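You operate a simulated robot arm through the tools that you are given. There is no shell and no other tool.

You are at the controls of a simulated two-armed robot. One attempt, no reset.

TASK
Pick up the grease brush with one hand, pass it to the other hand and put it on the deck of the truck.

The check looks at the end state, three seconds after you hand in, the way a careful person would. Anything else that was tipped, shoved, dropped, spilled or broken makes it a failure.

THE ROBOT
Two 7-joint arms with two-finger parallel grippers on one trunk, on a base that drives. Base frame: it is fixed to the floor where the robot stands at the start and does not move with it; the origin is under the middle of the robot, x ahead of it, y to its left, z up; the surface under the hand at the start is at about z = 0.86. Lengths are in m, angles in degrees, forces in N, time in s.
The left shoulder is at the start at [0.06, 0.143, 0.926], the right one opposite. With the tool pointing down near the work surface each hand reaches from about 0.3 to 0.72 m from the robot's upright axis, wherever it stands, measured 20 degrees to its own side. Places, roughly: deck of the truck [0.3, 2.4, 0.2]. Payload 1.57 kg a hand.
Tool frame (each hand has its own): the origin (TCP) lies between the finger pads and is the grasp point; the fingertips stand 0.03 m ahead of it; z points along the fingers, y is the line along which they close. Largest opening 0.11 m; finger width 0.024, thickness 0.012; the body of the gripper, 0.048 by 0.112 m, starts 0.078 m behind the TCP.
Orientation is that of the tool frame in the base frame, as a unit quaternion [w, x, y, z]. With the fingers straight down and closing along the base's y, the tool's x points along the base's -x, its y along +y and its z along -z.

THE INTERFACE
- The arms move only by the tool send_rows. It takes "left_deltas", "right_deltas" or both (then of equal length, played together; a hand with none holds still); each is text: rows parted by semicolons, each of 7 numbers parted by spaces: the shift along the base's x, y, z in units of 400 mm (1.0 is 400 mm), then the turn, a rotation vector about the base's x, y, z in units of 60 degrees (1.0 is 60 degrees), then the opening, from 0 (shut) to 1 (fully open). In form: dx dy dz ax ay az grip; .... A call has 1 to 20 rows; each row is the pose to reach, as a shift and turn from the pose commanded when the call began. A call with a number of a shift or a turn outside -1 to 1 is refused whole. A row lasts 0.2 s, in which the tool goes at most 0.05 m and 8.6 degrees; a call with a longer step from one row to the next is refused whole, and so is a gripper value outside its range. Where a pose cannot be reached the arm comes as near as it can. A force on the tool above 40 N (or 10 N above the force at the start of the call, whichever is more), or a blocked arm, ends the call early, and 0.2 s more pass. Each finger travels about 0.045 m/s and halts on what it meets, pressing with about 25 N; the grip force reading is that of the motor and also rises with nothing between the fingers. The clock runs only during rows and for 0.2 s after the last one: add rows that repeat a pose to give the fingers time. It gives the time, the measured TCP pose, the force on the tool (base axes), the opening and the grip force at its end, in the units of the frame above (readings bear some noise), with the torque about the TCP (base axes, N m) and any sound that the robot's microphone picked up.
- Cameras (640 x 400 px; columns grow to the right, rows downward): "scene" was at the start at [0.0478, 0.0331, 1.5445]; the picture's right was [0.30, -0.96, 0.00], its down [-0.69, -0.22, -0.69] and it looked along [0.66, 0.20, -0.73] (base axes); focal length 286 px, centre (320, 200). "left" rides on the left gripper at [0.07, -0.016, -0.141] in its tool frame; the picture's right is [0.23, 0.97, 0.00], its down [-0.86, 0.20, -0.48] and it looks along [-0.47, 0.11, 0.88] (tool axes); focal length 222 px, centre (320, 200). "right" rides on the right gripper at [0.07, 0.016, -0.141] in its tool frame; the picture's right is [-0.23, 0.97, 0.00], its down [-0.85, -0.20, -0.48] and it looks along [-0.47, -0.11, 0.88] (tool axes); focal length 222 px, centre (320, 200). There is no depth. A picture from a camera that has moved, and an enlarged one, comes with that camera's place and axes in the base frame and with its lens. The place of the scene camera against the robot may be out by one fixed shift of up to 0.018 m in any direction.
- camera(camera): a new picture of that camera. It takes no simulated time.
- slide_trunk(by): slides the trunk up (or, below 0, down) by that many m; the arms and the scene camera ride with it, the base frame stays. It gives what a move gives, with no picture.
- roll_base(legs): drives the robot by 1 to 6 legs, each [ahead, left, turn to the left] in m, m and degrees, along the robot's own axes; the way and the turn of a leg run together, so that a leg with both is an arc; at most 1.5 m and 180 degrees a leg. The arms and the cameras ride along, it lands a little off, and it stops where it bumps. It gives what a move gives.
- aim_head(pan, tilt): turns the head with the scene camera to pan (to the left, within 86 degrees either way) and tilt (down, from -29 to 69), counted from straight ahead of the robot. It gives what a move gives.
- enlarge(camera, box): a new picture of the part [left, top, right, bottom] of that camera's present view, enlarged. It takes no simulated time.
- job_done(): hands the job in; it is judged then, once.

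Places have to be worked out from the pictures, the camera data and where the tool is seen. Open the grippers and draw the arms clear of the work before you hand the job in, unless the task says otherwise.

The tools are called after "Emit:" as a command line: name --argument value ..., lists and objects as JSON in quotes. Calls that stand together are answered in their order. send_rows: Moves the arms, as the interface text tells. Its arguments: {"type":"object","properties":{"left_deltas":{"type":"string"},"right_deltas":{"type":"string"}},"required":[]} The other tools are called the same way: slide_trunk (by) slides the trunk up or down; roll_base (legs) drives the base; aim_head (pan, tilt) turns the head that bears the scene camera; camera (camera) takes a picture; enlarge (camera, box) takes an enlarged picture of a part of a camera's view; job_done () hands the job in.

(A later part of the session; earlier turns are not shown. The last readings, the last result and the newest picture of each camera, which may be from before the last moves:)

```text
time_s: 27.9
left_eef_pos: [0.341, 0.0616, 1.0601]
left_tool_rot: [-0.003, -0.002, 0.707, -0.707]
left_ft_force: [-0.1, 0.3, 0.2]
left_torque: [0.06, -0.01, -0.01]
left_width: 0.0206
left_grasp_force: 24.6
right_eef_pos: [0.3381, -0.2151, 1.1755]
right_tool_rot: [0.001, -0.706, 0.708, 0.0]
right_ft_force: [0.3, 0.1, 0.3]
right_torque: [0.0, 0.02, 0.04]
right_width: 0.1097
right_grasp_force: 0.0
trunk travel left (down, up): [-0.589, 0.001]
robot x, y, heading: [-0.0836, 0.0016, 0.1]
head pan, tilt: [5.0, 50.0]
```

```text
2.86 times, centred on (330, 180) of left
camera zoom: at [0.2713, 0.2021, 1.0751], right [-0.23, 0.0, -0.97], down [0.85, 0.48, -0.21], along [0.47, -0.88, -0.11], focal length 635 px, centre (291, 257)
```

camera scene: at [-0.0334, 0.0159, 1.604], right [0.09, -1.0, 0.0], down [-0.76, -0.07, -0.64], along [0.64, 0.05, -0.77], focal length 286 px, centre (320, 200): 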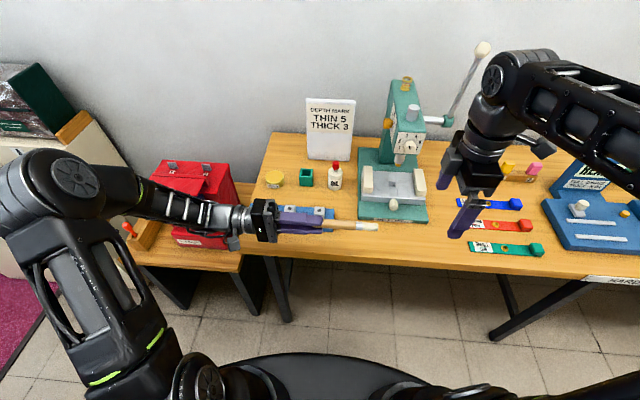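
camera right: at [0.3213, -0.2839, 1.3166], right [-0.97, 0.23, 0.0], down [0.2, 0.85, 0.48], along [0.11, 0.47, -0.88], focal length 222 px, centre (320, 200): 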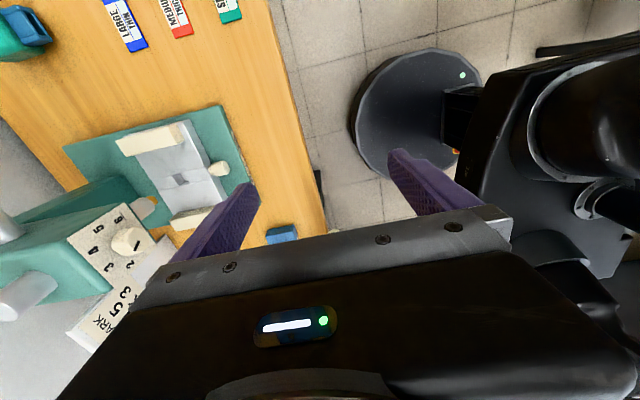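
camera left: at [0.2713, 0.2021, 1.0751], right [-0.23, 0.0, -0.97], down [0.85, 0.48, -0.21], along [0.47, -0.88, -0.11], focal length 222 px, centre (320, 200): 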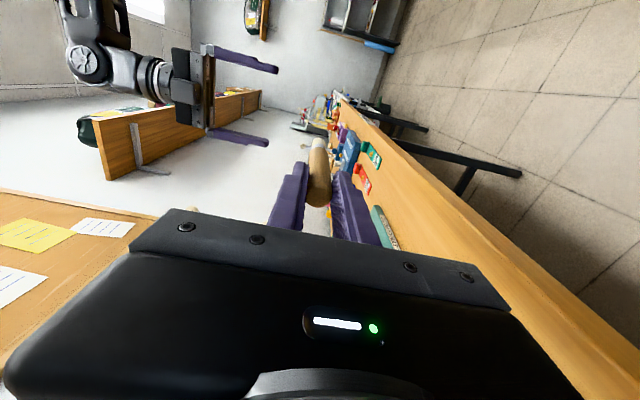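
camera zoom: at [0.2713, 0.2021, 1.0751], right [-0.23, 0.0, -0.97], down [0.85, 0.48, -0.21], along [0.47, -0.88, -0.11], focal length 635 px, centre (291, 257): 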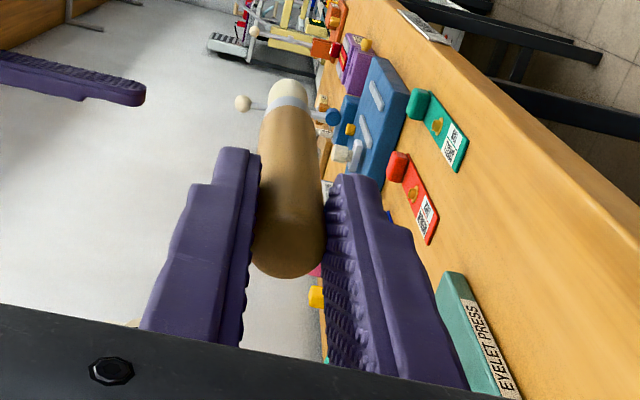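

The brush lies along -y, with bare wood from y≈0.03 to -0.044 at z≈1.06, x≈0.343. I bring the open right hand over the middle of the bare handle, staying above it for now.

Emit:
send_rows --right_deltas "0.003 0.09 0 0 0 0 1; 0.005 0.18 0 0 0 0 1; 0.007 0.27 0 0 0 0 1; 0.009 0.36 0 0 0 0 1; 0.011 0.44 0 0 0 0 1; 0.0125 0.5175 0 0 0 0 1; 0.0125 0.5175 0 0 0 0 1"

Emit:
camera --camera "scene"

Emit:
camera --camera "right"

```text
time_s: 29.5
left_eef_pos: [0.3413, 0.0615, 1.0597]
left_tool_rot: [0.003, 0.003, -0.707, 0.707]
left_ft_force: [-0.2, -0.3, 0.9]
left_torque: [0.03, -0.02, -0.02]
left_width: 0.0204
left_grasp_force: 24.8
right_eef_pos: [0.3433, -0.008, 1.1765]
right_tool_rot: [0.0, -0.706, 0.708, 0.0]
right_ft_force: [-0.6, -0.7, 0.2]
right_torque: [0.0, 0.01, -0.01]
right_width: 0.1098
right_grasp_force: 0.1
trunk travel left (down, up): [-0.589, 0.001]
robot x, y, heading: [-0.0798, -0.0012, 0.2]
head pan, tilt: [5.0, 50.0]
```

```text
taken
camera scene: at [-0.0334, 0.0164, 1.6039], right [0.09, -1.0, 0.0], down [-0.76, -0.07, -0.64], along [0.64, 0.05, -0.77], focal length 286 px, centre (320, 200)
```

scene: 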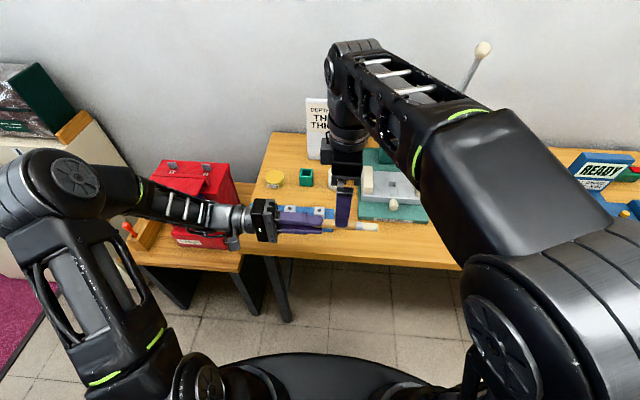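

```text
taken
camera right: at [0.3271, -0.0759, 1.3183], right [-0.97, 0.23, 0.0], down [0.2, 0.85, 0.48], along [0.11, 0.47, -0.88], focal length 222 px, centre (320, 200)
```

right: 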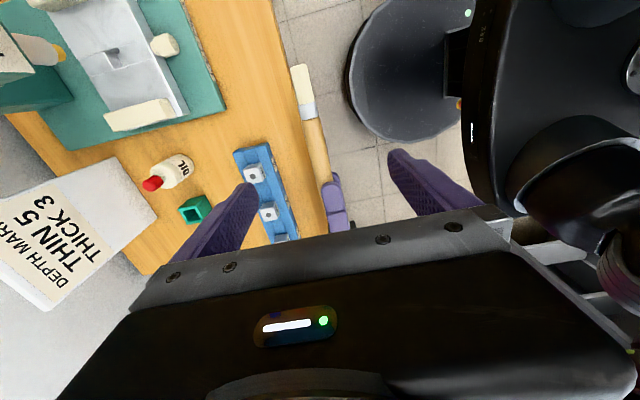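

The right camera confirms the handle at x≈0.345 under the gap between the right fingers, left fingertips ending at y≈0.03. I lower the right hand around the handle.

Emit:
send_rows --right_deltas "0.002 0 -0.07 0 0 0 1; 0.003 0 -0.14 0 0 0 1; 0.004 0 -0.21 0 0 0 1; 0.004 0 -0.261 0 0 0 1; 0.004 0 -0.261 0 0 0 1"

Emit:
camera --camera "right"

Emit:
camera --camera "left"

Emit:
enlarge --camera "scene" --box '[230, 150, 410, 270]'

```text
time_s: 30.7
left_eef_pos: [0.3409, 0.0632, 1.0594]
left_tool_rot: [0.002, 0.002, -0.707, 0.707]
left_ft_force: [0.3, 1.0, 0.1]
left_torque: [0.04, -0.02, 0.0]
left_width: 0.0203
left_grasp_force: 24.8
right_eef_pos: [0.3446, -0.0086, 1.0699]
right_tool_rot: [-0.001, -0.706, 0.708, 0.001]
right_ft_force: [0.9, -0.6, 0.1]
right_torque: [0.0, 0.0, 0.01]
right_width: 0.1102
right_grasp_force: 0.0
trunk travel left (down, up): [-0.589, 0.001]
robot x, y, heading: [-0.0813, 0.0036, -0.3]
head pan, tilt: [5.0, 50.0]
```

```text
taken
camera right: at [0.329, -0.0771, 1.211], right [-0.97, 0.23, 0.0], down [0.2, 0.85, 0.48], along [0.11, 0.47, -0.88], focal length 222 px, centre (320, 200)
```

right: 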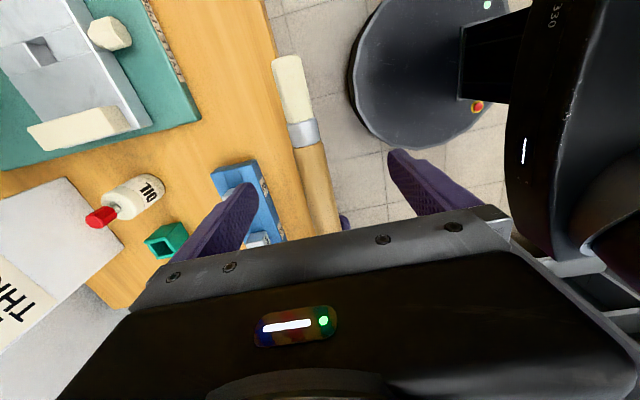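

```text
taken
camera left: at [0.2716, 0.2024, 1.0753], right [-0.23, 0.0, -0.97], down [0.85, 0.48, -0.2], along [0.47, -0.88, -0.11], focal length 222 px, centre (320, 200)
```

left: 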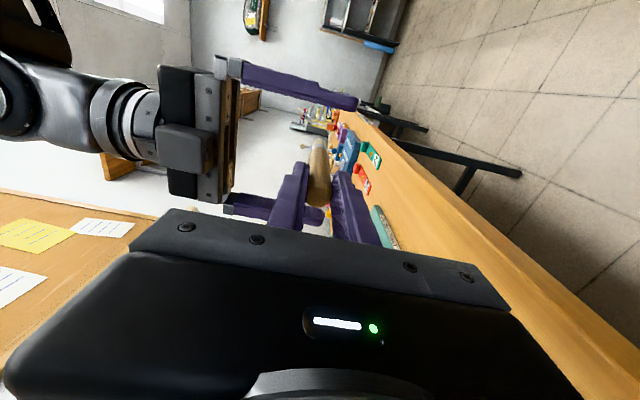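

```text
3.33 times, centred on (320, 210) of scene
camera zoom: at [-0.0331, 0.0162, 1.6039], right [0.09, -1.0, 0.0], down [-0.76, -0.07, -0.64], along [0.64, 0.05, -0.77], focal length 953 px, centre (320, 167)
```

zoom: 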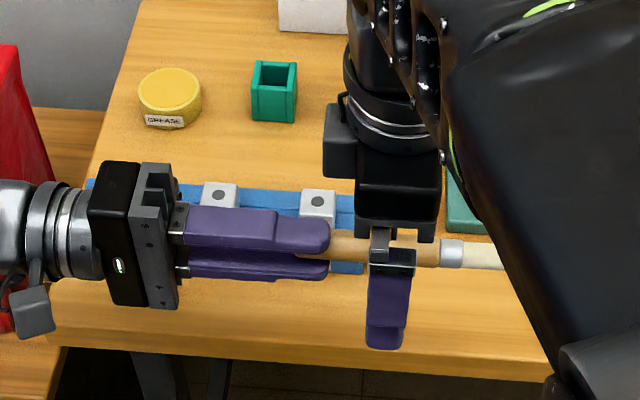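

The right fingers straddle the handle, clear of the left fingertips. I close the right hand on it while the left still holds.

Emit:
send_rows --right_deltas "0 0 0 0 0 0 0.7; 0 0 0 0 0 0 0.5; 0 0 0 0 0 0 0.3; 0 0 0 0 0 0 0.2; 0 0 0 0 0 0 0.1; 0 0 0 0 0 0 0.04; 0 0 0 0 0 0 0.04; 0 0 0 0 0 0 0.04; 0 0 0 0 0 0 0.04"

Emit:
camera --camera "right"

Emit:
enlarge --camera "scene" --box '[230, 150, 410, 270]'

```text
time_s: 32.7
left_eef_pos: [0.3392, 0.062, 1.0589]
left_tool_rot: [0.002, 0.002, -0.707, 0.707]
left_ft_force: [-10.6, 2.4, 1.2]
left_torque: [-0.04, -0.03, -0.45]
left_width: 0.0203
left_grasp_force: 25.2
right_eef_pos: [0.3461, -0.0086, 1.0716]
right_tool_rot: [0.0, -0.706, 0.708, 0.0]
right_ft_force: [11.6, -1.5, -1.9]
right_torque: [-0.13, -0.12, -0.32]
right_width: 0.0206
right_grasp_force: 25.2
trunk travel left (down, up): [-0.589, 0.001]
robot x, y, heading: [-0.0815, -0.002, -0.2]
head pan, tilt: [5.0, 50.0]
```

```text
taken
camera right: at [0.3294, -0.0772, 1.2114], right [-0.97, 0.23, 0.0], down [0.2, 0.85, 0.48], along [0.11, 0.47, -0.88], focal length 222 px, centre (320, 200)
```

right: 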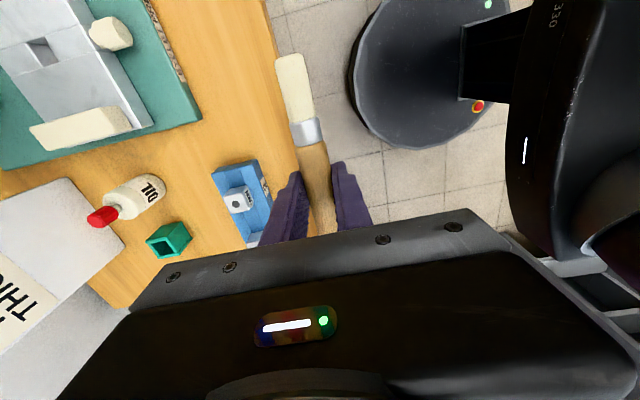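

```text
3.33 times, centred on (320, 210) of scene
camera zoom: at [-0.033, 0.0163, 1.6039], right [0.09, -1.0, 0.0], down [-0.76, -0.07, -0.64], along [0.64, 0.05, -0.77], focal length 953 px, centre (320, 167)
```

zoom: 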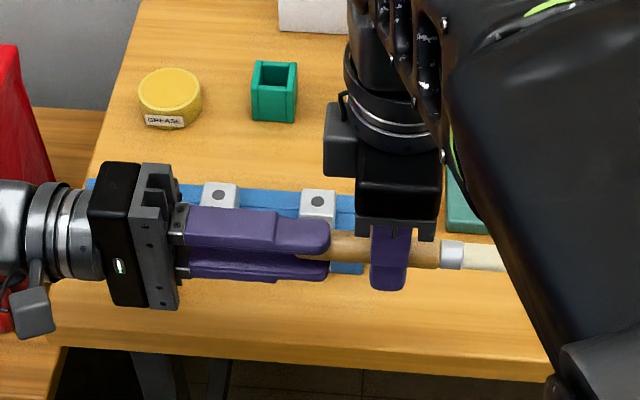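

Both hands grip the handle with a mild 11 N sideways strain between them. I relax that by a couple of millimetres, then open the left hand.

Emit:
send_rows --left_deltas "-0.004 0 0 0 0 0 0.04; -0.004 0 0 0 0 0 0.04" --right_deltas "0.005 0 0 0 0 0 0.03; 0.005 0 0 0 0 0 0.03"

Emit:
send_rows --left_deltas "0 0 0 0 0 0 0.2; 0 0 0 0 0 0 0.35; 0 0 0 0 0 0 0.5; 0 0 0 0 0 0 0.6; 0 0 0 0 0 0 0.6"

Emit:
enlarge --camera "scene" --box '[230, 150, 410, 270]'

Emit:
camera --camera "right"

```text
time_s: 33.3
left_eef_pos: [0.3407, 0.0628, 1.0599]
left_tool_rot: [-0.001, -0.004, 0.708, -0.706]
left_ft_force: [2.5, 5.2, -3.3]
left_torque: [-0.03, 0.0, 0.33]
left_width: 0.0205
left_grasp_force: 24.7
right_eef_pos: [0.3461, -0.0082, 1.0702]
right_tool_rot: [-0.001, -0.707, 0.707, 0.001]
right_ft_force: [-3.6, -4.8, 2.3]
right_torque: [0.17, 0.01, -0.06]
right_width: 0.0208
right_grasp_force: 25.2
trunk travel left (down, up): [-0.589, 0.001]
robot x, y, heading: [-0.0802, 0.0059, -0.2]
head pan, tilt: [5.0, 50.0]
```

```text
time_s: 34.5
left_eef_pos: [0.3403, 0.0615, 1.0604]
left_tool_rot: [-0.003, -0.003, 0.707, -0.707]
left_ft_force: [0.4, -0.4, 0.4]
left_torque: [-0.01, -0.01, 0.0]
left_width: 0.066
left_grasp_force: 0.1
right_eef_pos: [0.3481, -0.0081, 1.0696]
right_tool_rot: [0.0, -0.707, 0.707, 0.001]
right_ft_force: [0.5, 0.9, 0.0]
right_torque: [-0.06, -0.01, -0.01]
right_width: 0.0205
right_grasp_force: 24.6
trunk travel left (down, up): [-0.589, 0.001]
robot x, y, heading: [-0.082, 0.0018, -0.2]
head pan, tilt: [5.0, 50.0]
```

```text
3.33 times, centred on (320, 210) of scene
camera zoom: at [-0.033, 0.0163, 1.6039], right [0.09, -1.0, 0.0], down [-0.76, -0.07, -0.64], along [0.64, 0.05, -0.77], focal length 953 px, centre (320, 167)
```

zoom: 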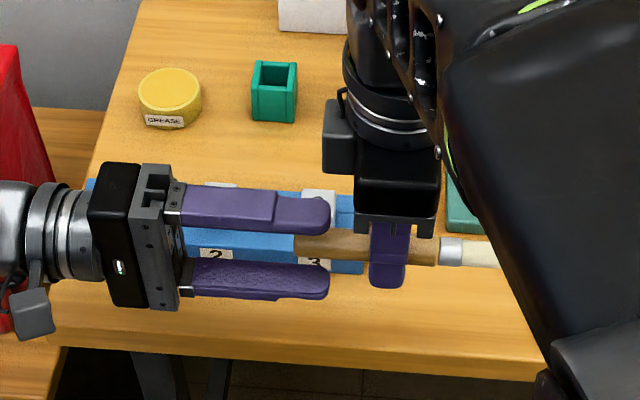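

```text
taken
camera right: at [0.3314, -0.0765, 1.212], right [-0.97, 0.23, 0.0], down [0.2, 0.85, 0.48], along [0.11, 0.47, -0.88], focal length 222 px, centre (320, 200)
```

right: 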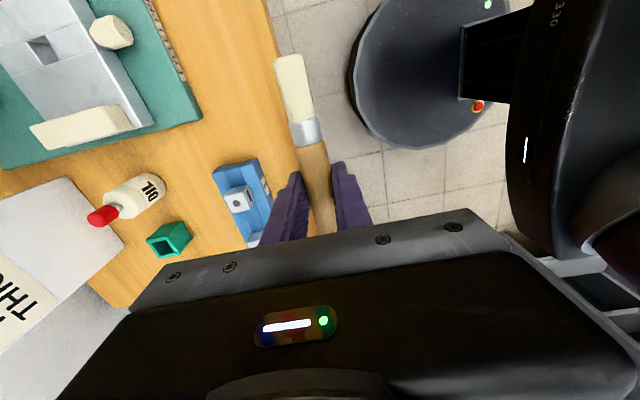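

The right hand alone holds the brush at 25 N. I draw the left hand straight back off the handle, then swing it upright again beside the body.

Emit:
send_rows --left_deltas "0 0.1 0 0 0 0 0.6; 0 0.2 0 0 0 0 0.6; 0 0.3 0 0 0 0 0.6; -0.01 0.33 0.01 0.111 0 0 0.6; -0.02 0.36 0.02 0.222 0 0 0.6; -0.03 0.39 0.03 0.333 0 0 0.6; -0.04 0.42 0.04 0.444 0 0 0.6; -0.05 0.45 0.05 0.555 0 0 0.6; -0.06 0.46 0.06 0.666 0 0 0.6; -0.07 0.47 0.07 0.777 0 0 0.6; -0.08 0.48 0.08 0.888 0 0 0.6; -0.09 0.48 0.09 1.0 0 0 0.6; -0.09 0.48 0.09 1.0 0 0 0.6"

Emit:
camera --camera "scene"

```text
time_s: 37.3
left_eef_pos: [0.3021, 0.2542, 1.0962]
left_tool_rot: [-0.001, -0.004, 0.966, -0.258]
left_ft_force: [0.7, -1.0, 0.0]
left_torque: [-0.03, 0.03, 0.01]
left_width: 0.0658
left_grasp_force: 0.1
right_eef_pos: [0.3474, -0.0073, 1.0701]
right_tool_rot: [0.0, -0.706, 0.708, 0.001]
right_ft_force: [-0.5, -0.2, 0.3]
right_torque: [-0.01, 0.02, 0.01]
right_width: 0.0206
right_grasp_force: 25.4
trunk travel left (down, up): [-0.589, 0.001]
robot x, y, heading: [-0.0861, -0.002, -0.1]
head pan, tilt: [5.0, 50.0]
```

```text
taken
camera scene: at [-0.0328, 0.0167, 1.6039], right [0.09, -1.0, 0.0], down [-0.76, -0.07, -0.64], along [0.64, 0.05, -0.77], focal length 286 px, centre (320, 200)
```

scene: 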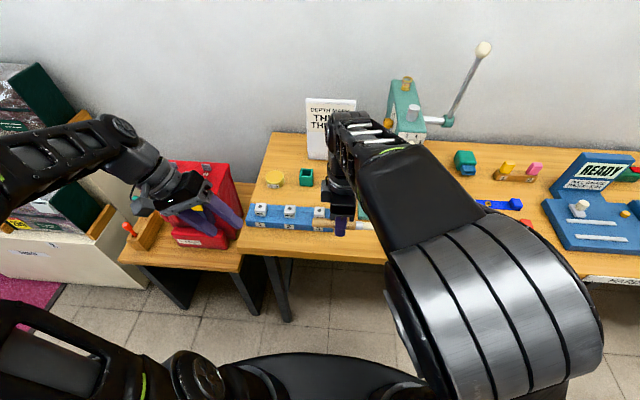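

The brush is secure. I finish setting the left hand upright and draw both hands closer in for the drive.

Emit:
send_rows --left_deltas "-0.025 0 0 0.1 0 0 0.6; -0.05 0 0 0.2 0 0 0.6; -0.075 0 0 0.3 0 0 0.6; -0.1 0 0 0.4 0 0 0.6; -0.125 0 0 0.5 0 0 0.6; -0.125 0 0 0.5 0 0 0.6" --right_deltas "-0.025 -0.06 0 0 0 0 0.03; -0.05 -0.12 0 0 0 0 0.03; -0.075 -0.18 0 0 0 0 0.03; -0.1 -0.24 0 0 0 0 0.03; -0.11 -0.28 0 0 0 0 0.03; -0.11 -0.28 0 0 0 0 0.03"

Emit:
camera --camera "scene"

```text
time_s: 38.7
left_eef_pos: [0.2539, 0.2543, 1.0955]
left_tool_rot: [0.0, -0.004, 1.0, 0.001]
left_ft_force: [0.0, 0.0, 0.5]
left_torque: [-0.01, -0.02, 0.01]
left_width: 0.066
left_grasp_force: 0.0
right_eef_pos: [0.3043, -0.1174, 1.0718]
right_tool_rot: [0.0, -0.707, 0.707, 0.001]
right_ft_force: [0.7, -0.4, -0.5]
right_torque: [0.02, -0.03, -0.01]
right_width: 0.0207
right_grasp_force: 25.1
trunk travel left (down, up): [-0.589, 0.001]
robot x, y, heading: [-0.0813, -0.0007, 0.0]
head pan, tilt: [5.0, 50.0]
```

```text
taken
camera scene: at [-0.0328, 0.0169, 1.6039], right [0.09, -1.0, 0.0], down [-0.76, -0.07, -0.64], along [0.64, 0.05, -0.77], focal length 286 px, centre (320, 200)
```

scene: 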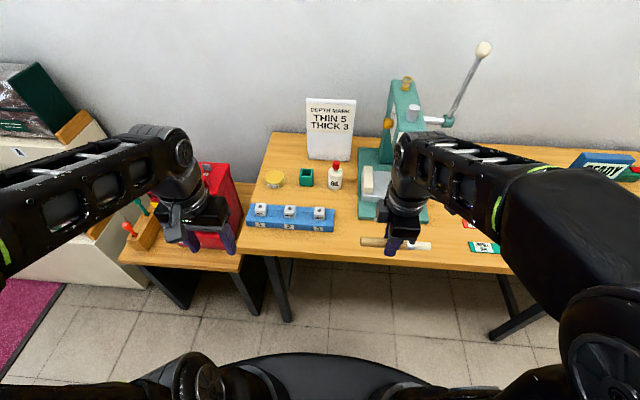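

The brush hangs level under the right hand. I now turn the base left 90 degrees on the spot, then look at the way ahead.

Emit:
roll_base --legs '[[0, 0, 90]]'

Emit:
aim_head --pan 0 --tilt 40

Emit:
camera --camera "scene"

```text
time_s: 42.7
left_eef_pos: [-0.3143, 0.3488, 1.0949]
left_tool_rot: [0.0, -0.687, 0.726, -0.001]
left_ft_force: [-0.4, 0.2, 0.2]
left_torque: [-0.03, 0.01, 0.01]
left_width: 0.066
left_grasp_force: 0.0
right_eef_pos: [0.0599, 0.3785, 1.0717]
right_tool_rot: [0.001, 0.999, -0.032, -0.001]
right_ft_force: [-0.3, -0.6, -0.4]
right_torque: [0.01, -0.01, 0.02]
right_width: 0.0205
right_grasp_force: 25.0
trunk travel left (down, up): [-0.589, 0.001]
robot x, y, heading: [-0.0814, -0.001, 86.2]
head pan, tilt: [5.0, 50.0]
```

```text
time_s: 43.5
left_eef_pos: [-0.3136, 0.3486, 1.0955]
left_tool_rot: [0.0, -0.687, 0.727, 0.0]
left_ft_force: [0.3, 0.5, 0.6]
left_torque: [0.03, 0.0, 0.0]
left_width: 0.0662
left_grasp_force: 0.0
right_eef_pos: [0.0607, 0.3772, 1.0722]
right_tool_rot: [0.001, 1.0, -0.031, 0.0]
right_ft_force: [-0.1, 0.5, -1.4]
right_torque: [-0.03, 0.04, 0.02]
right_width: 0.0206
right_grasp_force: 25.0
trunk travel left (down, up): [-0.589, 0.001]
robot x, y, heading: [-0.0815, 0.0016, 86.0]
head pan, tilt: [0.0, 40.0]
```

```text
taken
camera scene: at [-0.0765, 0.0645, 1.6181], right [1.0, -0.06, 0.0], down [-0.04, -0.64, -0.77], along [0.05, 0.76, -0.64], focal length 286 px, centre (320, 200)
```

scene: 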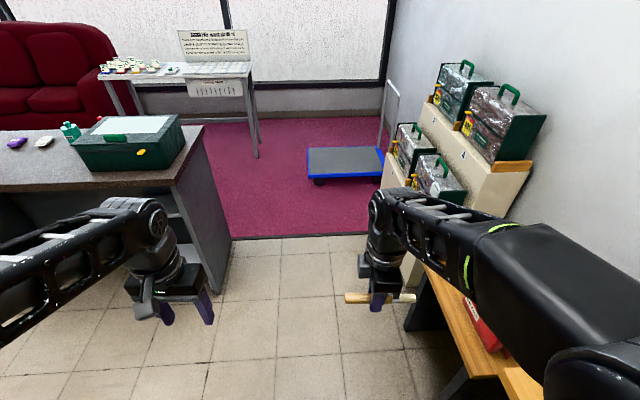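

The base turned to 86 degrees. The elbows flare wide with the hands this close in, so I stretch both hands forward a bit to narrow the robot before driving up the corridor.

Emit:
send_rows --left_deltas "0.06 0.09 0 0 0 0 0.6; 0.12 0.18 0 0 0 0 0.6; 0.18 0.27 0 0 0 0 0.6; 0.24 0.36 0 0 0 0 0.6; 0.298 0.452 0 0 0 0 0.6; 0.298 0.452 0 0 0 0 0.6" --right_deltas "0 0.06 0 0 0 0 0.03; 0 0.12 0 0 0 0 0.03; 0 0.19 0 0 0 0 0.03; 0 0.26 0 0 0 0 0.03; 0 0.335 0 0 0 0 0.03; 0 0.335 0 0 0 0 0.03"

Emit:
camera --camera "scene"

Emit:
aim_head --pan -55 --tilt 50

Emit:
camera --camera "scene"

```text
time_s: 44.9
left_eef_pos: [-0.1966, 0.5258, 1.0911]
left_tool_rot: [0.0, -0.687, 0.727, 0.001]
left_ft_force: [-0.5, -0.1, 0.4]
left_torque: [-0.01, 0.03, -0.02]
left_width: 0.0661
left_grasp_force: 0.1
right_eef_pos: [0.0624, 0.5116, 1.0698]
right_tool_rot: [0.001, 0.999, -0.032, 0.001]
right_ft_force: [-0.7, -0.4, 0.3]
right_torque: [0.0, -0.01, 0.01]
right_width: 0.0204
right_grasp_force: 25.6
trunk travel left (down, up): [-0.589, 0.001]
robot x, y, heading: [-0.0795, 0.0003, 86.2]
head pan, tilt: [0.0, 40.0]
```

```text
taken
camera scene: at [-0.0768, 0.0629, 1.6182], right [1.0, -0.06, 0.0], down [-0.04, -0.64, -0.77], along [0.05, 0.77, -0.64], focal length 286 px, centre (320, 200)
```

scene: 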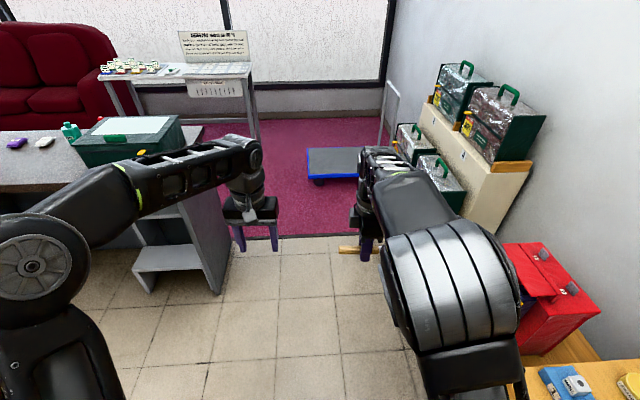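

```text
time_s: 46.1
left_eef_pos: [-0.1972, 0.5275, 1.0914]
left_tool_rot: [0.0, -0.687, 0.726, 0.001]
left_ft_force: [-0.4, 0.0, 0.0]
left_torque: [0.01, -0.02, -0.02]
left_width: 0.066
left_grasp_force: 0.0
right_eef_pos: [0.0629, 0.512, 1.0685]
right_tool_rot: [0.001, 0.999, -0.032, 0.0]
right_ft_force: [1.1, -0.7, -0.4]
right_torque: [0.0, 0.01, -0.03]
right_width: 0.0206
right_grasp_force: 24.5
trunk travel left (down, up): [-0.589, 0.001]
robot x, y, heading: [-0.083, -0.0004, 86.5]
head pan, tilt: [-55.0, 50.0]
```

```text
taken
camera scene: at [-0.0161, 0.0199, 1.6039], right [0.52, -0.85, 0.0], down [-0.65, -0.4, -0.64], along [0.55, 0.33, -0.77], focal length 286 px, centre (320, 200)
```

scene: 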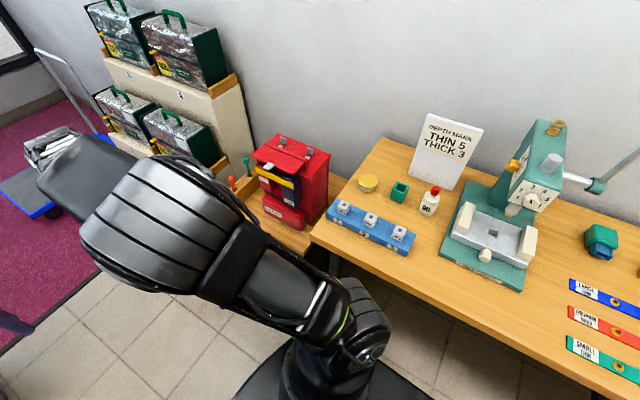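

With hands forward the elbows are tucked in and the corridor ahead is clear. I drive about 1 m ahead, correcting the heading to 90.

Emit:
roll_base --legs '[[1.0, 0, 4]]'

Emit:
aim_head --pan 0 --tilt 50

Emit:
camera --camera "scene"

```text
time_s: 51.3
left_eef_pos: [-0.2021, 1.514, 1.0901]
left_tool_rot: [0.0, 0.712, -0.702, 0.0]
left_ft_force: [-0.4, 0.1, 0.7]
left_torque: [-0.01, -0.02, -0.01]
left_width: 0.066
left_grasp_force: 0.1
right_eef_pos: [0.0577, 1.5171, 1.0706]
right_tool_rot: [0.0, 1.0, 0.001, 0.0]
right_ft_force: [-0.2, 0.0, -0.4]
right_torque: [-0.03, 0.04, 0.0]
right_width: 0.0205
right_grasp_force: 25.1
trunk travel left (down, up): [-0.589, 0.001]
robot x, y, heading: [-0.0494, 0.9977, 90.4]
head pan, tilt: [-55.0, 50.0]
```

```text
time_s: 52.5
left_eef_pos: [-0.201, 1.5147, 1.0915]
left_tool_rot: [0.0, 0.711, -0.704, 0.0]
left_ft_force: [-0.4, 0.8, -0.2]
left_torque: [-0.04, 0.0, -0.02]
left_width: 0.0661
left_grasp_force: 0.1
right_eef_pos: [0.0587, 1.5171, 1.0696]
right_tool_rot: [0.001, 1.0, 0.002, 0.0]
right_ft_force: [-0.9, 0.1, -0.2]
right_torque: [-0.02, 0.02, -0.02]
right_width: 0.0205
right_grasp_force: 24.9
trunk travel left (down, up): [-0.589, 0.001]
robot x, y, heading: [-0.0514, 0.9956, 90.4]
head pan, tilt: [0.0, 50.0]
```

```text
taken
camera scene: at [-0.0497, 1.0526, 1.6039], right [1.0, 0.0, 0.0], down [0.0, -0.77, -0.64], along [0.0, 0.64, -0.77], focal length 286 px, centre (320, 200)
```

scene: 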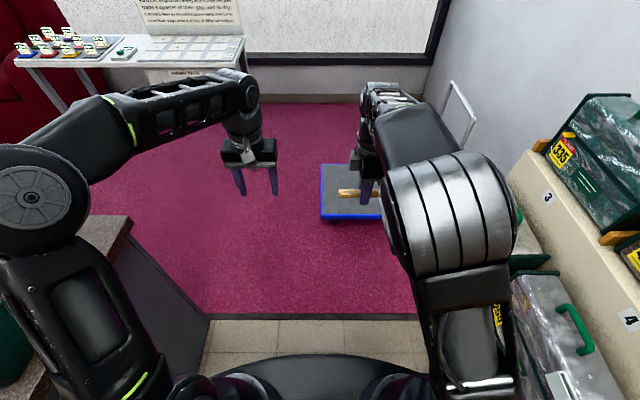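

The truck deck spans x -0.04..0.63, y 2.09..2.57. I drive ahead another 0.66 m with a slight shift to the right, stopping the base about 0.1 m short of the truck.

Emit:
roll_base --legs '[[0.66, -0.07, -0.4]]'

Emit:
camera --camera "scene"

Emit:
aim_head --pan -40 --tilt 60

Emit:
camera --camera "scene"

Emit:
camera --camera "right"

```text
time_s: 56.2
left_eef_pos: [-0.1293, 2.1816, 1.0914]
left_tool_rot: [0.0, 0.71, -0.705, -0.001]
left_ft_force: [0.2, -0.1, 0.4]
left_torque: [-0.01, 0.0, 0.01]
left_width: 0.0663
left_grasp_force: 0.0
right_eef_pos: [0.1304, 2.1815, 1.07]
right_tool_rot: [0.0, 1.0, -0.001, 0.0]
right_ft_force: [0.1, 0.0, -0.4]
right_torque: [0.0, 0.0, 0.02]
right_width: 0.0207
right_grasp_force: 24.8
trunk travel left (down, up): [-0.589, 0.001]
robot x, y, heading: [0.0197, 1.6605, 89.6]
head pan, tilt: [0.0, 50.0]
```

```text
taken
camera scene: at [0.0194, 1.72, 1.6039], right [1.0, 0.0, 0.0], down [0.0, -0.77, -0.64], along [0.0, 0.64, -0.77], focal length 286 px, centre (320, 200)
```

scene: 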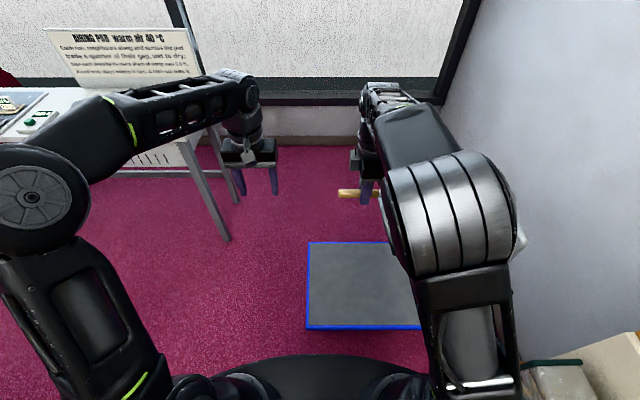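

```text
time_s: 57.3
left_eef_pos: [-0.1311, 2.1815, 1.091]
left_tool_rot: [0.0, 0.709, -0.705, 0.0]
left_ft_force: [0.4, 0.1, -0.7]
left_torque: [-0.01, 0.01, -0.06]
left_width: 0.0662
left_grasp_force: 0.0
right_eef_pos: [0.1299, 2.1818, 1.0693]
right_tool_rot: [0.001, 1.0, -0.002, 0.001]
right_ft_force: [0.5, -0.3, -1.2]
right_torque: [0.02, 0.0, 0.03]
right_width: 0.0204
right_grasp_force: 25.2
trunk travel left (down, up): [-0.589, 0.001]
robot x, y, heading: [0.0195, 1.6596, 89.8]
head pan, tilt: [-40.0, 60.0]
```

```text
taken
camera scene: at [0.062, 1.6932, 1.5914], right [0.76, -0.64, 0.0], down [-0.56, -0.66, -0.5], along [0.32, 0.38, -0.87], focal length 286 px, centre (320, 200)
```

scene: 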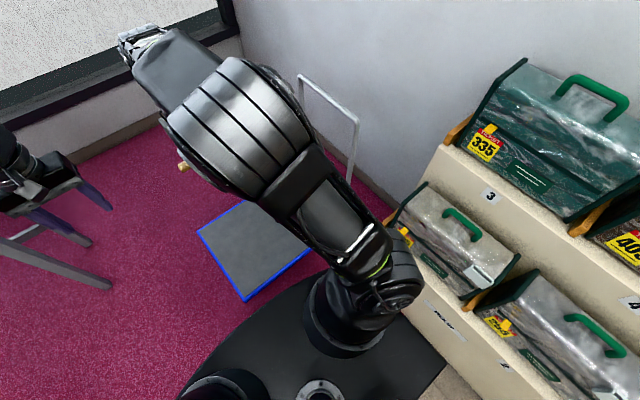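

```text
taken
camera right: at [0.2, 2.1673, 1.211], right [-0.23, -0.97, 0.0], down [-0.85, 0.2, 0.48], along [-0.47, 0.11, -0.88], focal length 222 px, centre (320, 200)
```

right: 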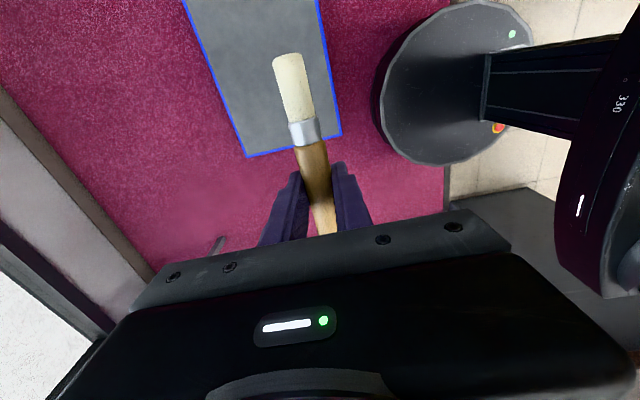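

The robot stands at (0.02, 1.66) facing the truck with the brush held level above the deck's near-left part. I lower the trunk in two stages, watching for contact.

Emit:
slide_trunk --by -0.3

Emit:
camera --camera "scene"

Emit:
camera --camera "right"

Emit:
camera --camera "left"

```text
time_s: 60.3
left_eef_pos: [-0.1301, 2.1817, 0.7911]
left_tool_rot: [-0.001, 0.709, -0.705, 0.001]
left_ft_force: [0.4, -0.1, 0.2]
left_torque: [-0.02, 0.02, 0.02]
left_width: 0.066
left_grasp_force: 0.1
right_eef_pos: [0.1303, 2.1827, 0.7697]
right_tool_rot: [0.001, 1.0, -0.002, 0.001]
right_ft_force: [0.6, -0.8, -1.5]
right_torque: [-0.05, -0.03, 0.03]
right_width: 0.0204
right_grasp_force: 25.3
trunk travel left (down, up): [-0.289, 0.301]
robot x, y, heading: [0.0165, 1.6648, 89.6]
head pan, tilt: [-40.0, 60.0]
```

```text
taken
camera scene: at [0.0621, 1.6931, 1.2914], right [0.76, -0.65, 0.0], down [-0.56, -0.66, -0.5], along [0.32, 0.38, -0.87], focal length 286 px, centre (320, 200)
```

scene: 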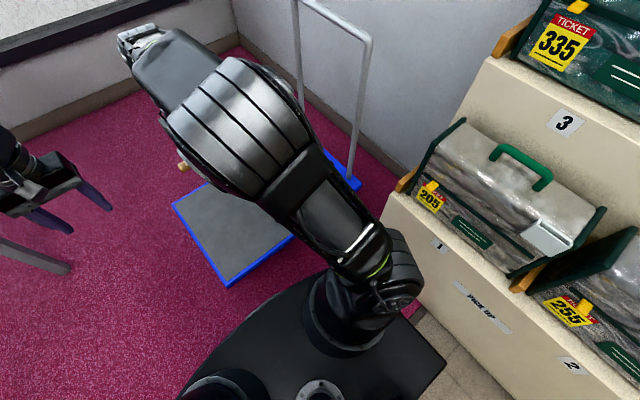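

```text
taken
camera right: at [0.2001, 2.1672, 0.911], right [-0.23, -0.97, 0.0], down [-0.85, 0.2, 0.48], along [-0.47, 0.11, -0.88], focal length 222 px, centre (320, 200)
```

right: 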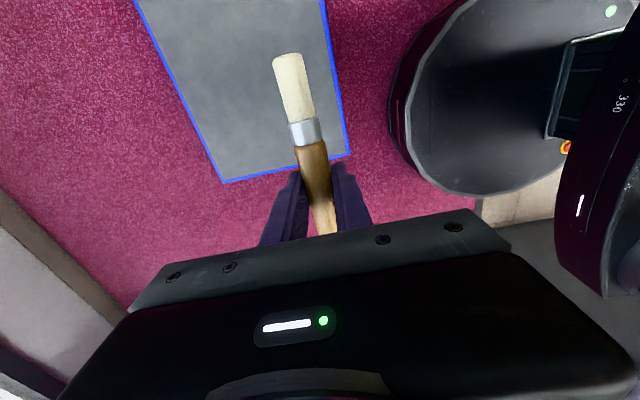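

```text
taken
camera left: at [-0.113, 2.1104, 0.9315], right [-0.97, -0.23, 0.0], down [-0.2, 0.85, 0.48], along [-0.11, 0.47, -0.88], focal length 222 px, centre (320, 200)
```

left: 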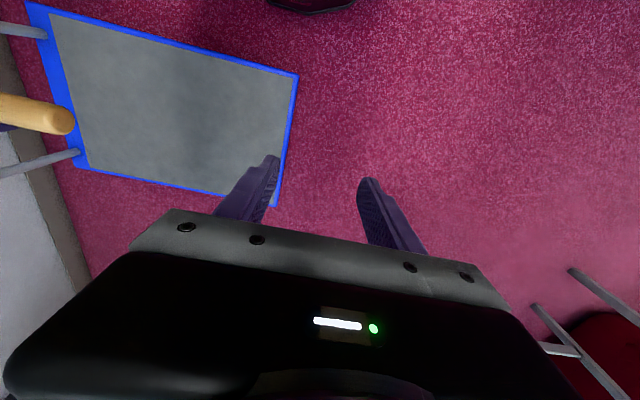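

Nothing touched; the two heights suggest the deck's top is at about z 0.14–0.19. I lower the trunk the rest of the way.

Emit:
slide_trunk --by -0.28

Emit:
aim_head --pan -5 --tilt 45

Emit:
camera --camera "scene"

Emit:
camera --camera "right"

```text
time_s: 63.1
left_eef_pos: [-0.1299, 2.1808, 0.5119]
left_tool_rot: [0.0, 0.709, -0.705, 0.0]
left_ft_force: [-0.2, -1.0, 0.9]
left_torque: [0.01, 0.01, 0.03]
left_width: 0.0658
left_grasp_force: 0.0
right_eef_pos: [0.1304, 2.1826, 0.49]
right_tool_rot: [0.001, 1.0, -0.002, 0.0]
right_ft_force: [0.3, -0.2, -0.4]
right_torque: [-0.01, 0.02, 0.01]
right_width: 0.0205
right_grasp_force: 24.9
trunk travel left (down, up): [-0.009, 0.581]
robot x, y, heading: [0.0161, 1.666, 89.8]
head pan, tilt: [-40.0, 60.0]
```

```text
time_s: 64.1
left_eef_pos: [-0.1299, 2.1821, 0.5115]
left_tool_rot: [0.0, 0.709, -0.705, 0.0]
left_ft_force: [0.5, 0.4, -0.3]
left_torque: [-0.03, 0.02, -0.01]
left_width: 0.0661
left_grasp_force: 0.3
right_eef_pos: [0.1306, 2.1825, 0.4895]
right_tool_rot: [0.001, 1.0, -0.001, 0.0]
right_ft_force: [-0.1, 0.5, -0.5]
right_torque: [-0.03, 0.02, -0.02]
right_width: 0.0205
right_grasp_force: 25.0
trunk travel left (down, up): [-0.009, 0.581]
robot x, y, heading: [0.0149, 1.6608, 89.8]
head pan, tilt: [-5.0, 45.0]
```

```text
taken
camera scene: at [0.0265, 1.7232, 1.0308], right [1.0, -0.09, 0.0], down [-0.06, -0.7, -0.71], along [0.06, 0.7, -0.71], focal length 286 px, centre (320, 200)
```

scene: 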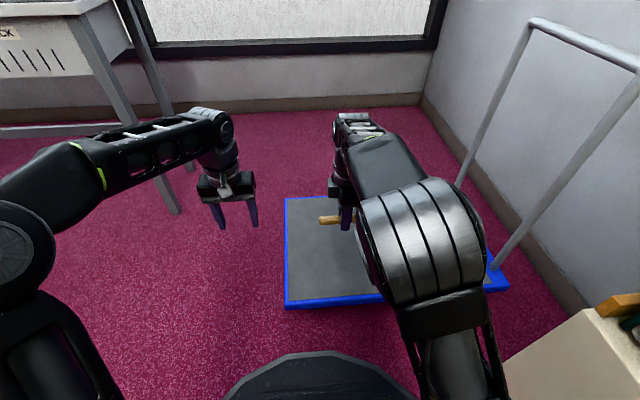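

```text
taken
camera right: at [0.2001, 2.1672, 0.631], right [-0.23, -0.97, 0.0], down [-0.85, 0.2, 0.48], along [-0.47, 0.11, -0.88], focal length 222 px, centre (320, 200)
```

right: 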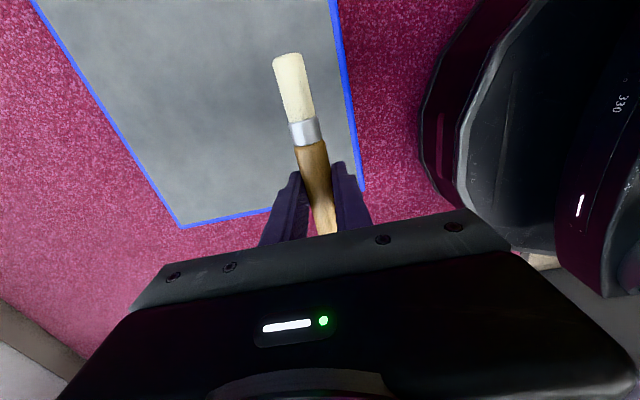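

The deck's top works out at about z 0.16, spanning y 2.12..2.59 and x from -0.05. I move the right hand diagonally down to above the deck's middle-left part, stopping well above it.

Emit:
send_rows --right_deltas "0.029 0.049 -0.079 0 0 0 0.03; 0.058 0.098 -0.158 0 0 0 0.03; 0.087 0.147 -0.237 0 0 0 0.03; 0.117 0.196 -0.316 0 0 0 0.03; 0.146 0.245 -0.395 0 0 0 0.03; 0.175 0.28 -0.475 0 0 0 0.03; 0.175 0.28 -0.475 0 0 0 0.03"

Emit:
camera --camera "right"

Emit:
camera --camera "left"

Emit:
camera --camera "scene"

```text
time_s: 65.7
left_eef_pos: [-0.1302, 2.1812, 0.5116]
left_tool_rot: [0.0, 0.709, -0.705, 0.0]
left_ft_force: [0.4, -0.2, 0.5]
left_torque: [0.01, -0.02, -0.02]
left_width: 0.066
left_grasp_force: 0.1
right_eef_pos: [0.1679, 2.2354, 0.3201]
right_tool_rot: [-0.001, 1.0, -0.001, 0.001]
right_ft_force: [0.9, 0.2, -0.6]
right_torque: [-0.02, -0.02, -0.01]
right_width: 0.0202
right_grasp_force: 25.2
right hand out of reach, approached as far as the arm can: row 4, 5, 6, 7
trunk travel left (down, up): [-0.009, 0.581]
robot x, y, heading: [0.0174, 1.6612, 89.8]
head pan, tilt: [-5.0, 45.0]
```

```text
taken
camera right: at [0.2385, 2.2189, 0.462], right [-0.23, -0.97, 0.0], down [-0.85, 0.2, 0.48], along [-0.47, 0.11, -0.88], focal length 222 px, centre (320, 200)
```

right: 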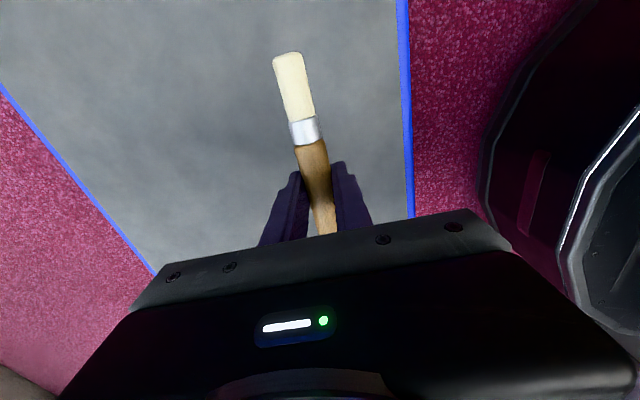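

```text
taken
camera left: at [-0.113, 2.1104, 0.6514], right [-0.97, -0.23, 0.0], down [-0.2, 0.85, 0.48], along [-0.11, 0.47, -0.88], focal length 222 px, centre (320, 200)
```

left: 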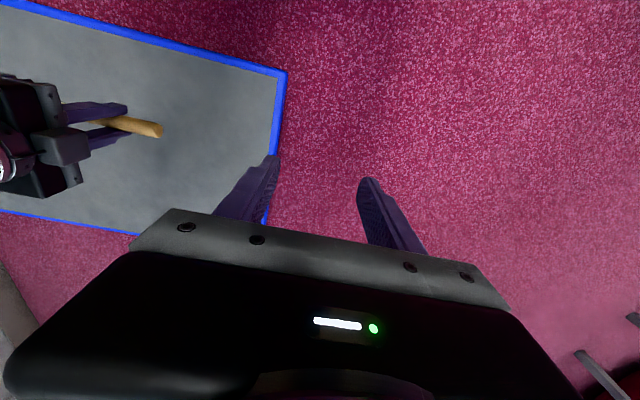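

```text
taken
camera scene: at [0.0264, 1.7232, 1.0308], right [1.0, -0.09, 0.0], down [-0.06, -0.7, -0.71], along [0.06, 0.7, -0.71], focal length 286 px, centre (320, 200)
```

scene: 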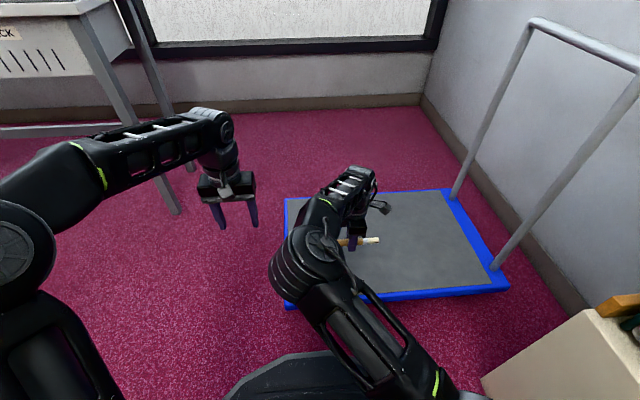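

The arm stopped early at (0.168, 2.235, 0.32), already well over the deck, with the brush clear above it. I try descending straight down from here in small steps.

Emit:
send_rows --right_deltas "0 0 -0.05 0 0 0 0.03; 0 0 -0.1 0 0 0 0.03; 0 0 -0.15 0 0 0 0.03; 0 0 -0.15 0 0 0 0.03"

Emit:
camera --camera "scene"

```text
time_s: 66.7
left_eef_pos: [-0.1291, 2.1822, 0.5114]
left_tool_rot: [0.0, 0.709, -0.705, 0.0]
left_ft_force: [0.4, -0.4, 0.3]
left_torque: [0.01, 0.03, 0.04]
left_width: 0.0656
left_grasp_force: 0.1
right_eef_pos: [0.1599, 2.2168, 0.2709]
right_tool_rot: [-0.001, 1.0, -0.001, 0.0]
right_ft_force: [-1.1, -0.4, 0.2]
right_torque: [-0.02, -0.01, -0.02]
right_width: 0.0204
right_grasp_force: 25.1
right hand out of reach, approached as far as the arm can: row 1, 2, 3, 4
trunk travel left (down, up): [-0.009, 0.581]
robot x, y, heading: [0.0139, 1.6619, 90.0]
head pan, tilt: [-5.0, 45.0]
```

```text
taken
camera scene: at [0.0264, 1.7232, 1.0308], right [1.0, -0.09, 0.0], down [-0.06, -0.7, -0.71], along [0.06, 0.7, -0.71], focal length 286 px, centre (320, 200)
```

scene: 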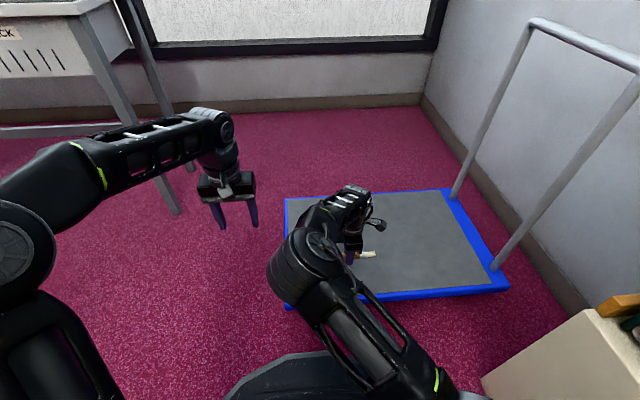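

The arm can reach down but only by drawing back a little. The base front is about 0.15 m short of the truck, so I roll ahead 7 cm to keep the brush well inside the deck.

Emit:
roll_base --legs '[[0.07, 0, 0]]'

Emit:
camera --camera "scene"

Emit:
camera --camera "right"

```text
time_s: 67.8
left_eef_pos: [-0.129, 2.2529, 0.5118]
left_tool_rot: [0.0, 0.709, -0.705, 0.0]
left_ft_force: [-0.4, 0.2, -0.5]
left_torque: [0.03, -0.02, 0.0]
left_width: 0.066
left_grasp_force: 0.0
right_eef_pos: [0.1613, 2.2891, 0.2707]
right_tool_rot: [0.0, 1.0, -0.002, -0.001]
right_ft_force: [0.1, -0.6, -0.1]
right_torque: [0.02, -0.03, 0.02]
right_width: 0.0204
right_grasp_force: 25.0
trunk travel left (down, up): [-0.009, 0.581]
robot x, y, heading: [0.0207, 1.7358, 89.9]
head pan, tilt: [-5.0, 45.0]
```

```text
taken
camera scene: at [0.0267, 1.7946, 1.0308], right [1.0, -0.09, 0.0], down [-0.06, -0.7, -0.71], along [0.06, 0.7, -0.71], focal length 286 px, centre (320, 200)
```

scene: 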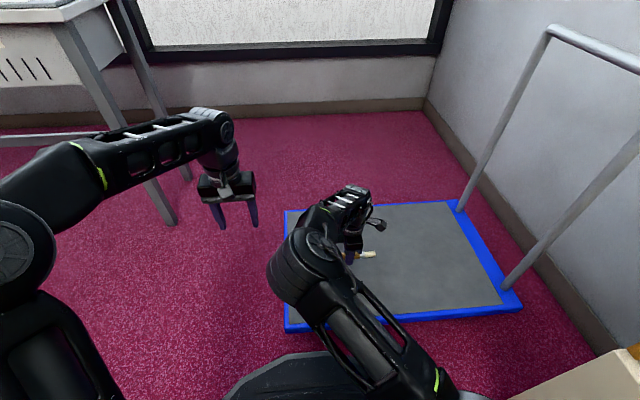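

```text
taken
camera right: at [0.2314, 2.2731, 0.4132], right [-0.23, -0.97, 0.0], down [-0.85, 0.2, 0.48], along [-0.47, 0.11, -0.88], focal length 222 px, centre (320, 200)
```

right: 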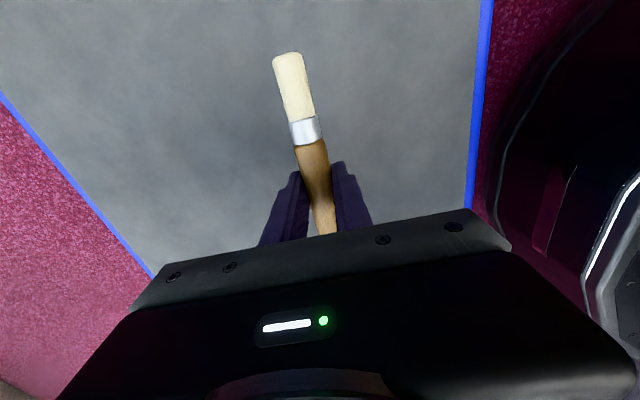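

The brush is now centred well inside the deck at y≈2.29. I continue down in small steps to a TCP height of about 0.205.

Emit:
send_rows --right_deltas "0 -0.01 -0.04 0 0 0 0.03; 0 -0.025 -0.08 0 0 0 0.03; 0 -0.04 -0.12 0 0 0 0.03; 0 -0.05 -0.16 0 0 0 0.03; 0 -0.05 -0.16 0 0 0 0.03"

Emit:
camera --camera "right"

Emit:
camera --camera "left"

Emit:
camera --camera "scene"

```text
time_s: 69.0
left_eef_pos: [-0.1287, 2.2527, 0.5115]
left_tool_rot: [-0.001, 0.709, -0.706, 0.0]
left_ft_force: [-0.4, -0.1, 0.4]
left_torque: [-0.01, 0.01, 0.0]
left_width: 0.066
left_grasp_force: 0.1
right_eef_pos: [0.154, 2.257, 0.2181]
right_tool_rot: [-0.001, 1.0, -0.002, 0.0]
right_ft_force: [-0.5, -0.8, -0.5]
right_torque: [-0.02, -0.02, -0.04]
right_width: 0.0207
right_grasp_force: 24.3
right hand out of reach, approached as far as the arm can: row 1, 2, 3, 4, 5
trunk travel left (down, up): [-0.009, 0.581]
robot x, y, heading: [0.0165, 1.7369, 89.7]
head pan, tilt: [-5.0, 45.0]
```

```text
taken
camera right: at [0.2248, 2.241, 0.3586], right [-0.23, -0.97, 0.0], down [-0.85, 0.2, 0.48], along [-0.47, 0.11, -0.88], focal length 222 px, centre (320, 200)
```

right: 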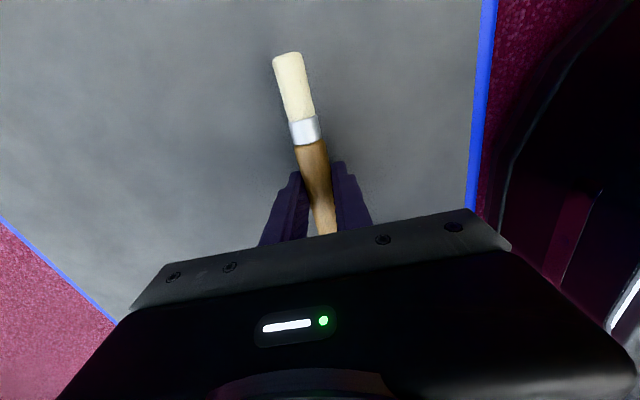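

```text
taken
camera left: at [-0.1122, 2.182, 0.6514], right [-0.97, -0.23, 0.0], down [-0.2, 0.85, 0.48], along [-0.11, 0.47, -0.88], focal length 222 px, centre (320, 200)
```

left: 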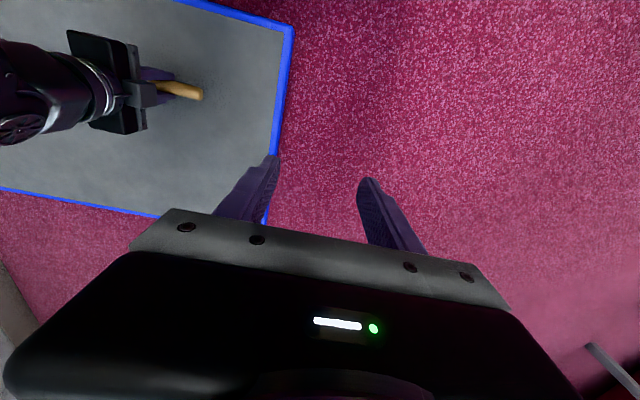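

```text
taken
camera scene: at [0.0267, 1.7946, 1.0308], right [1.0, -0.09, 0.0], down [-0.06, -0.7, -0.71], along [0.06, 0.7, -0.71], focal length 286 px, centre (320, 200)
```

scene: 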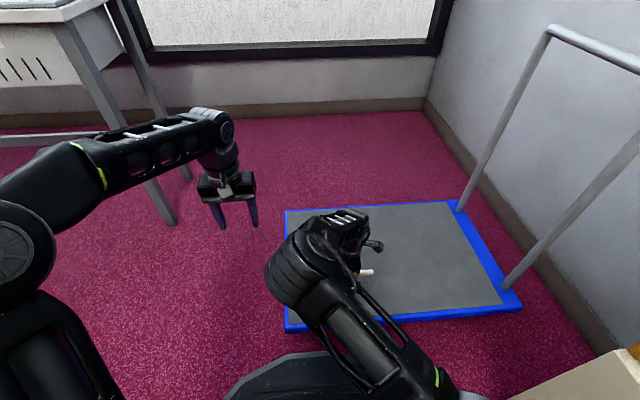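

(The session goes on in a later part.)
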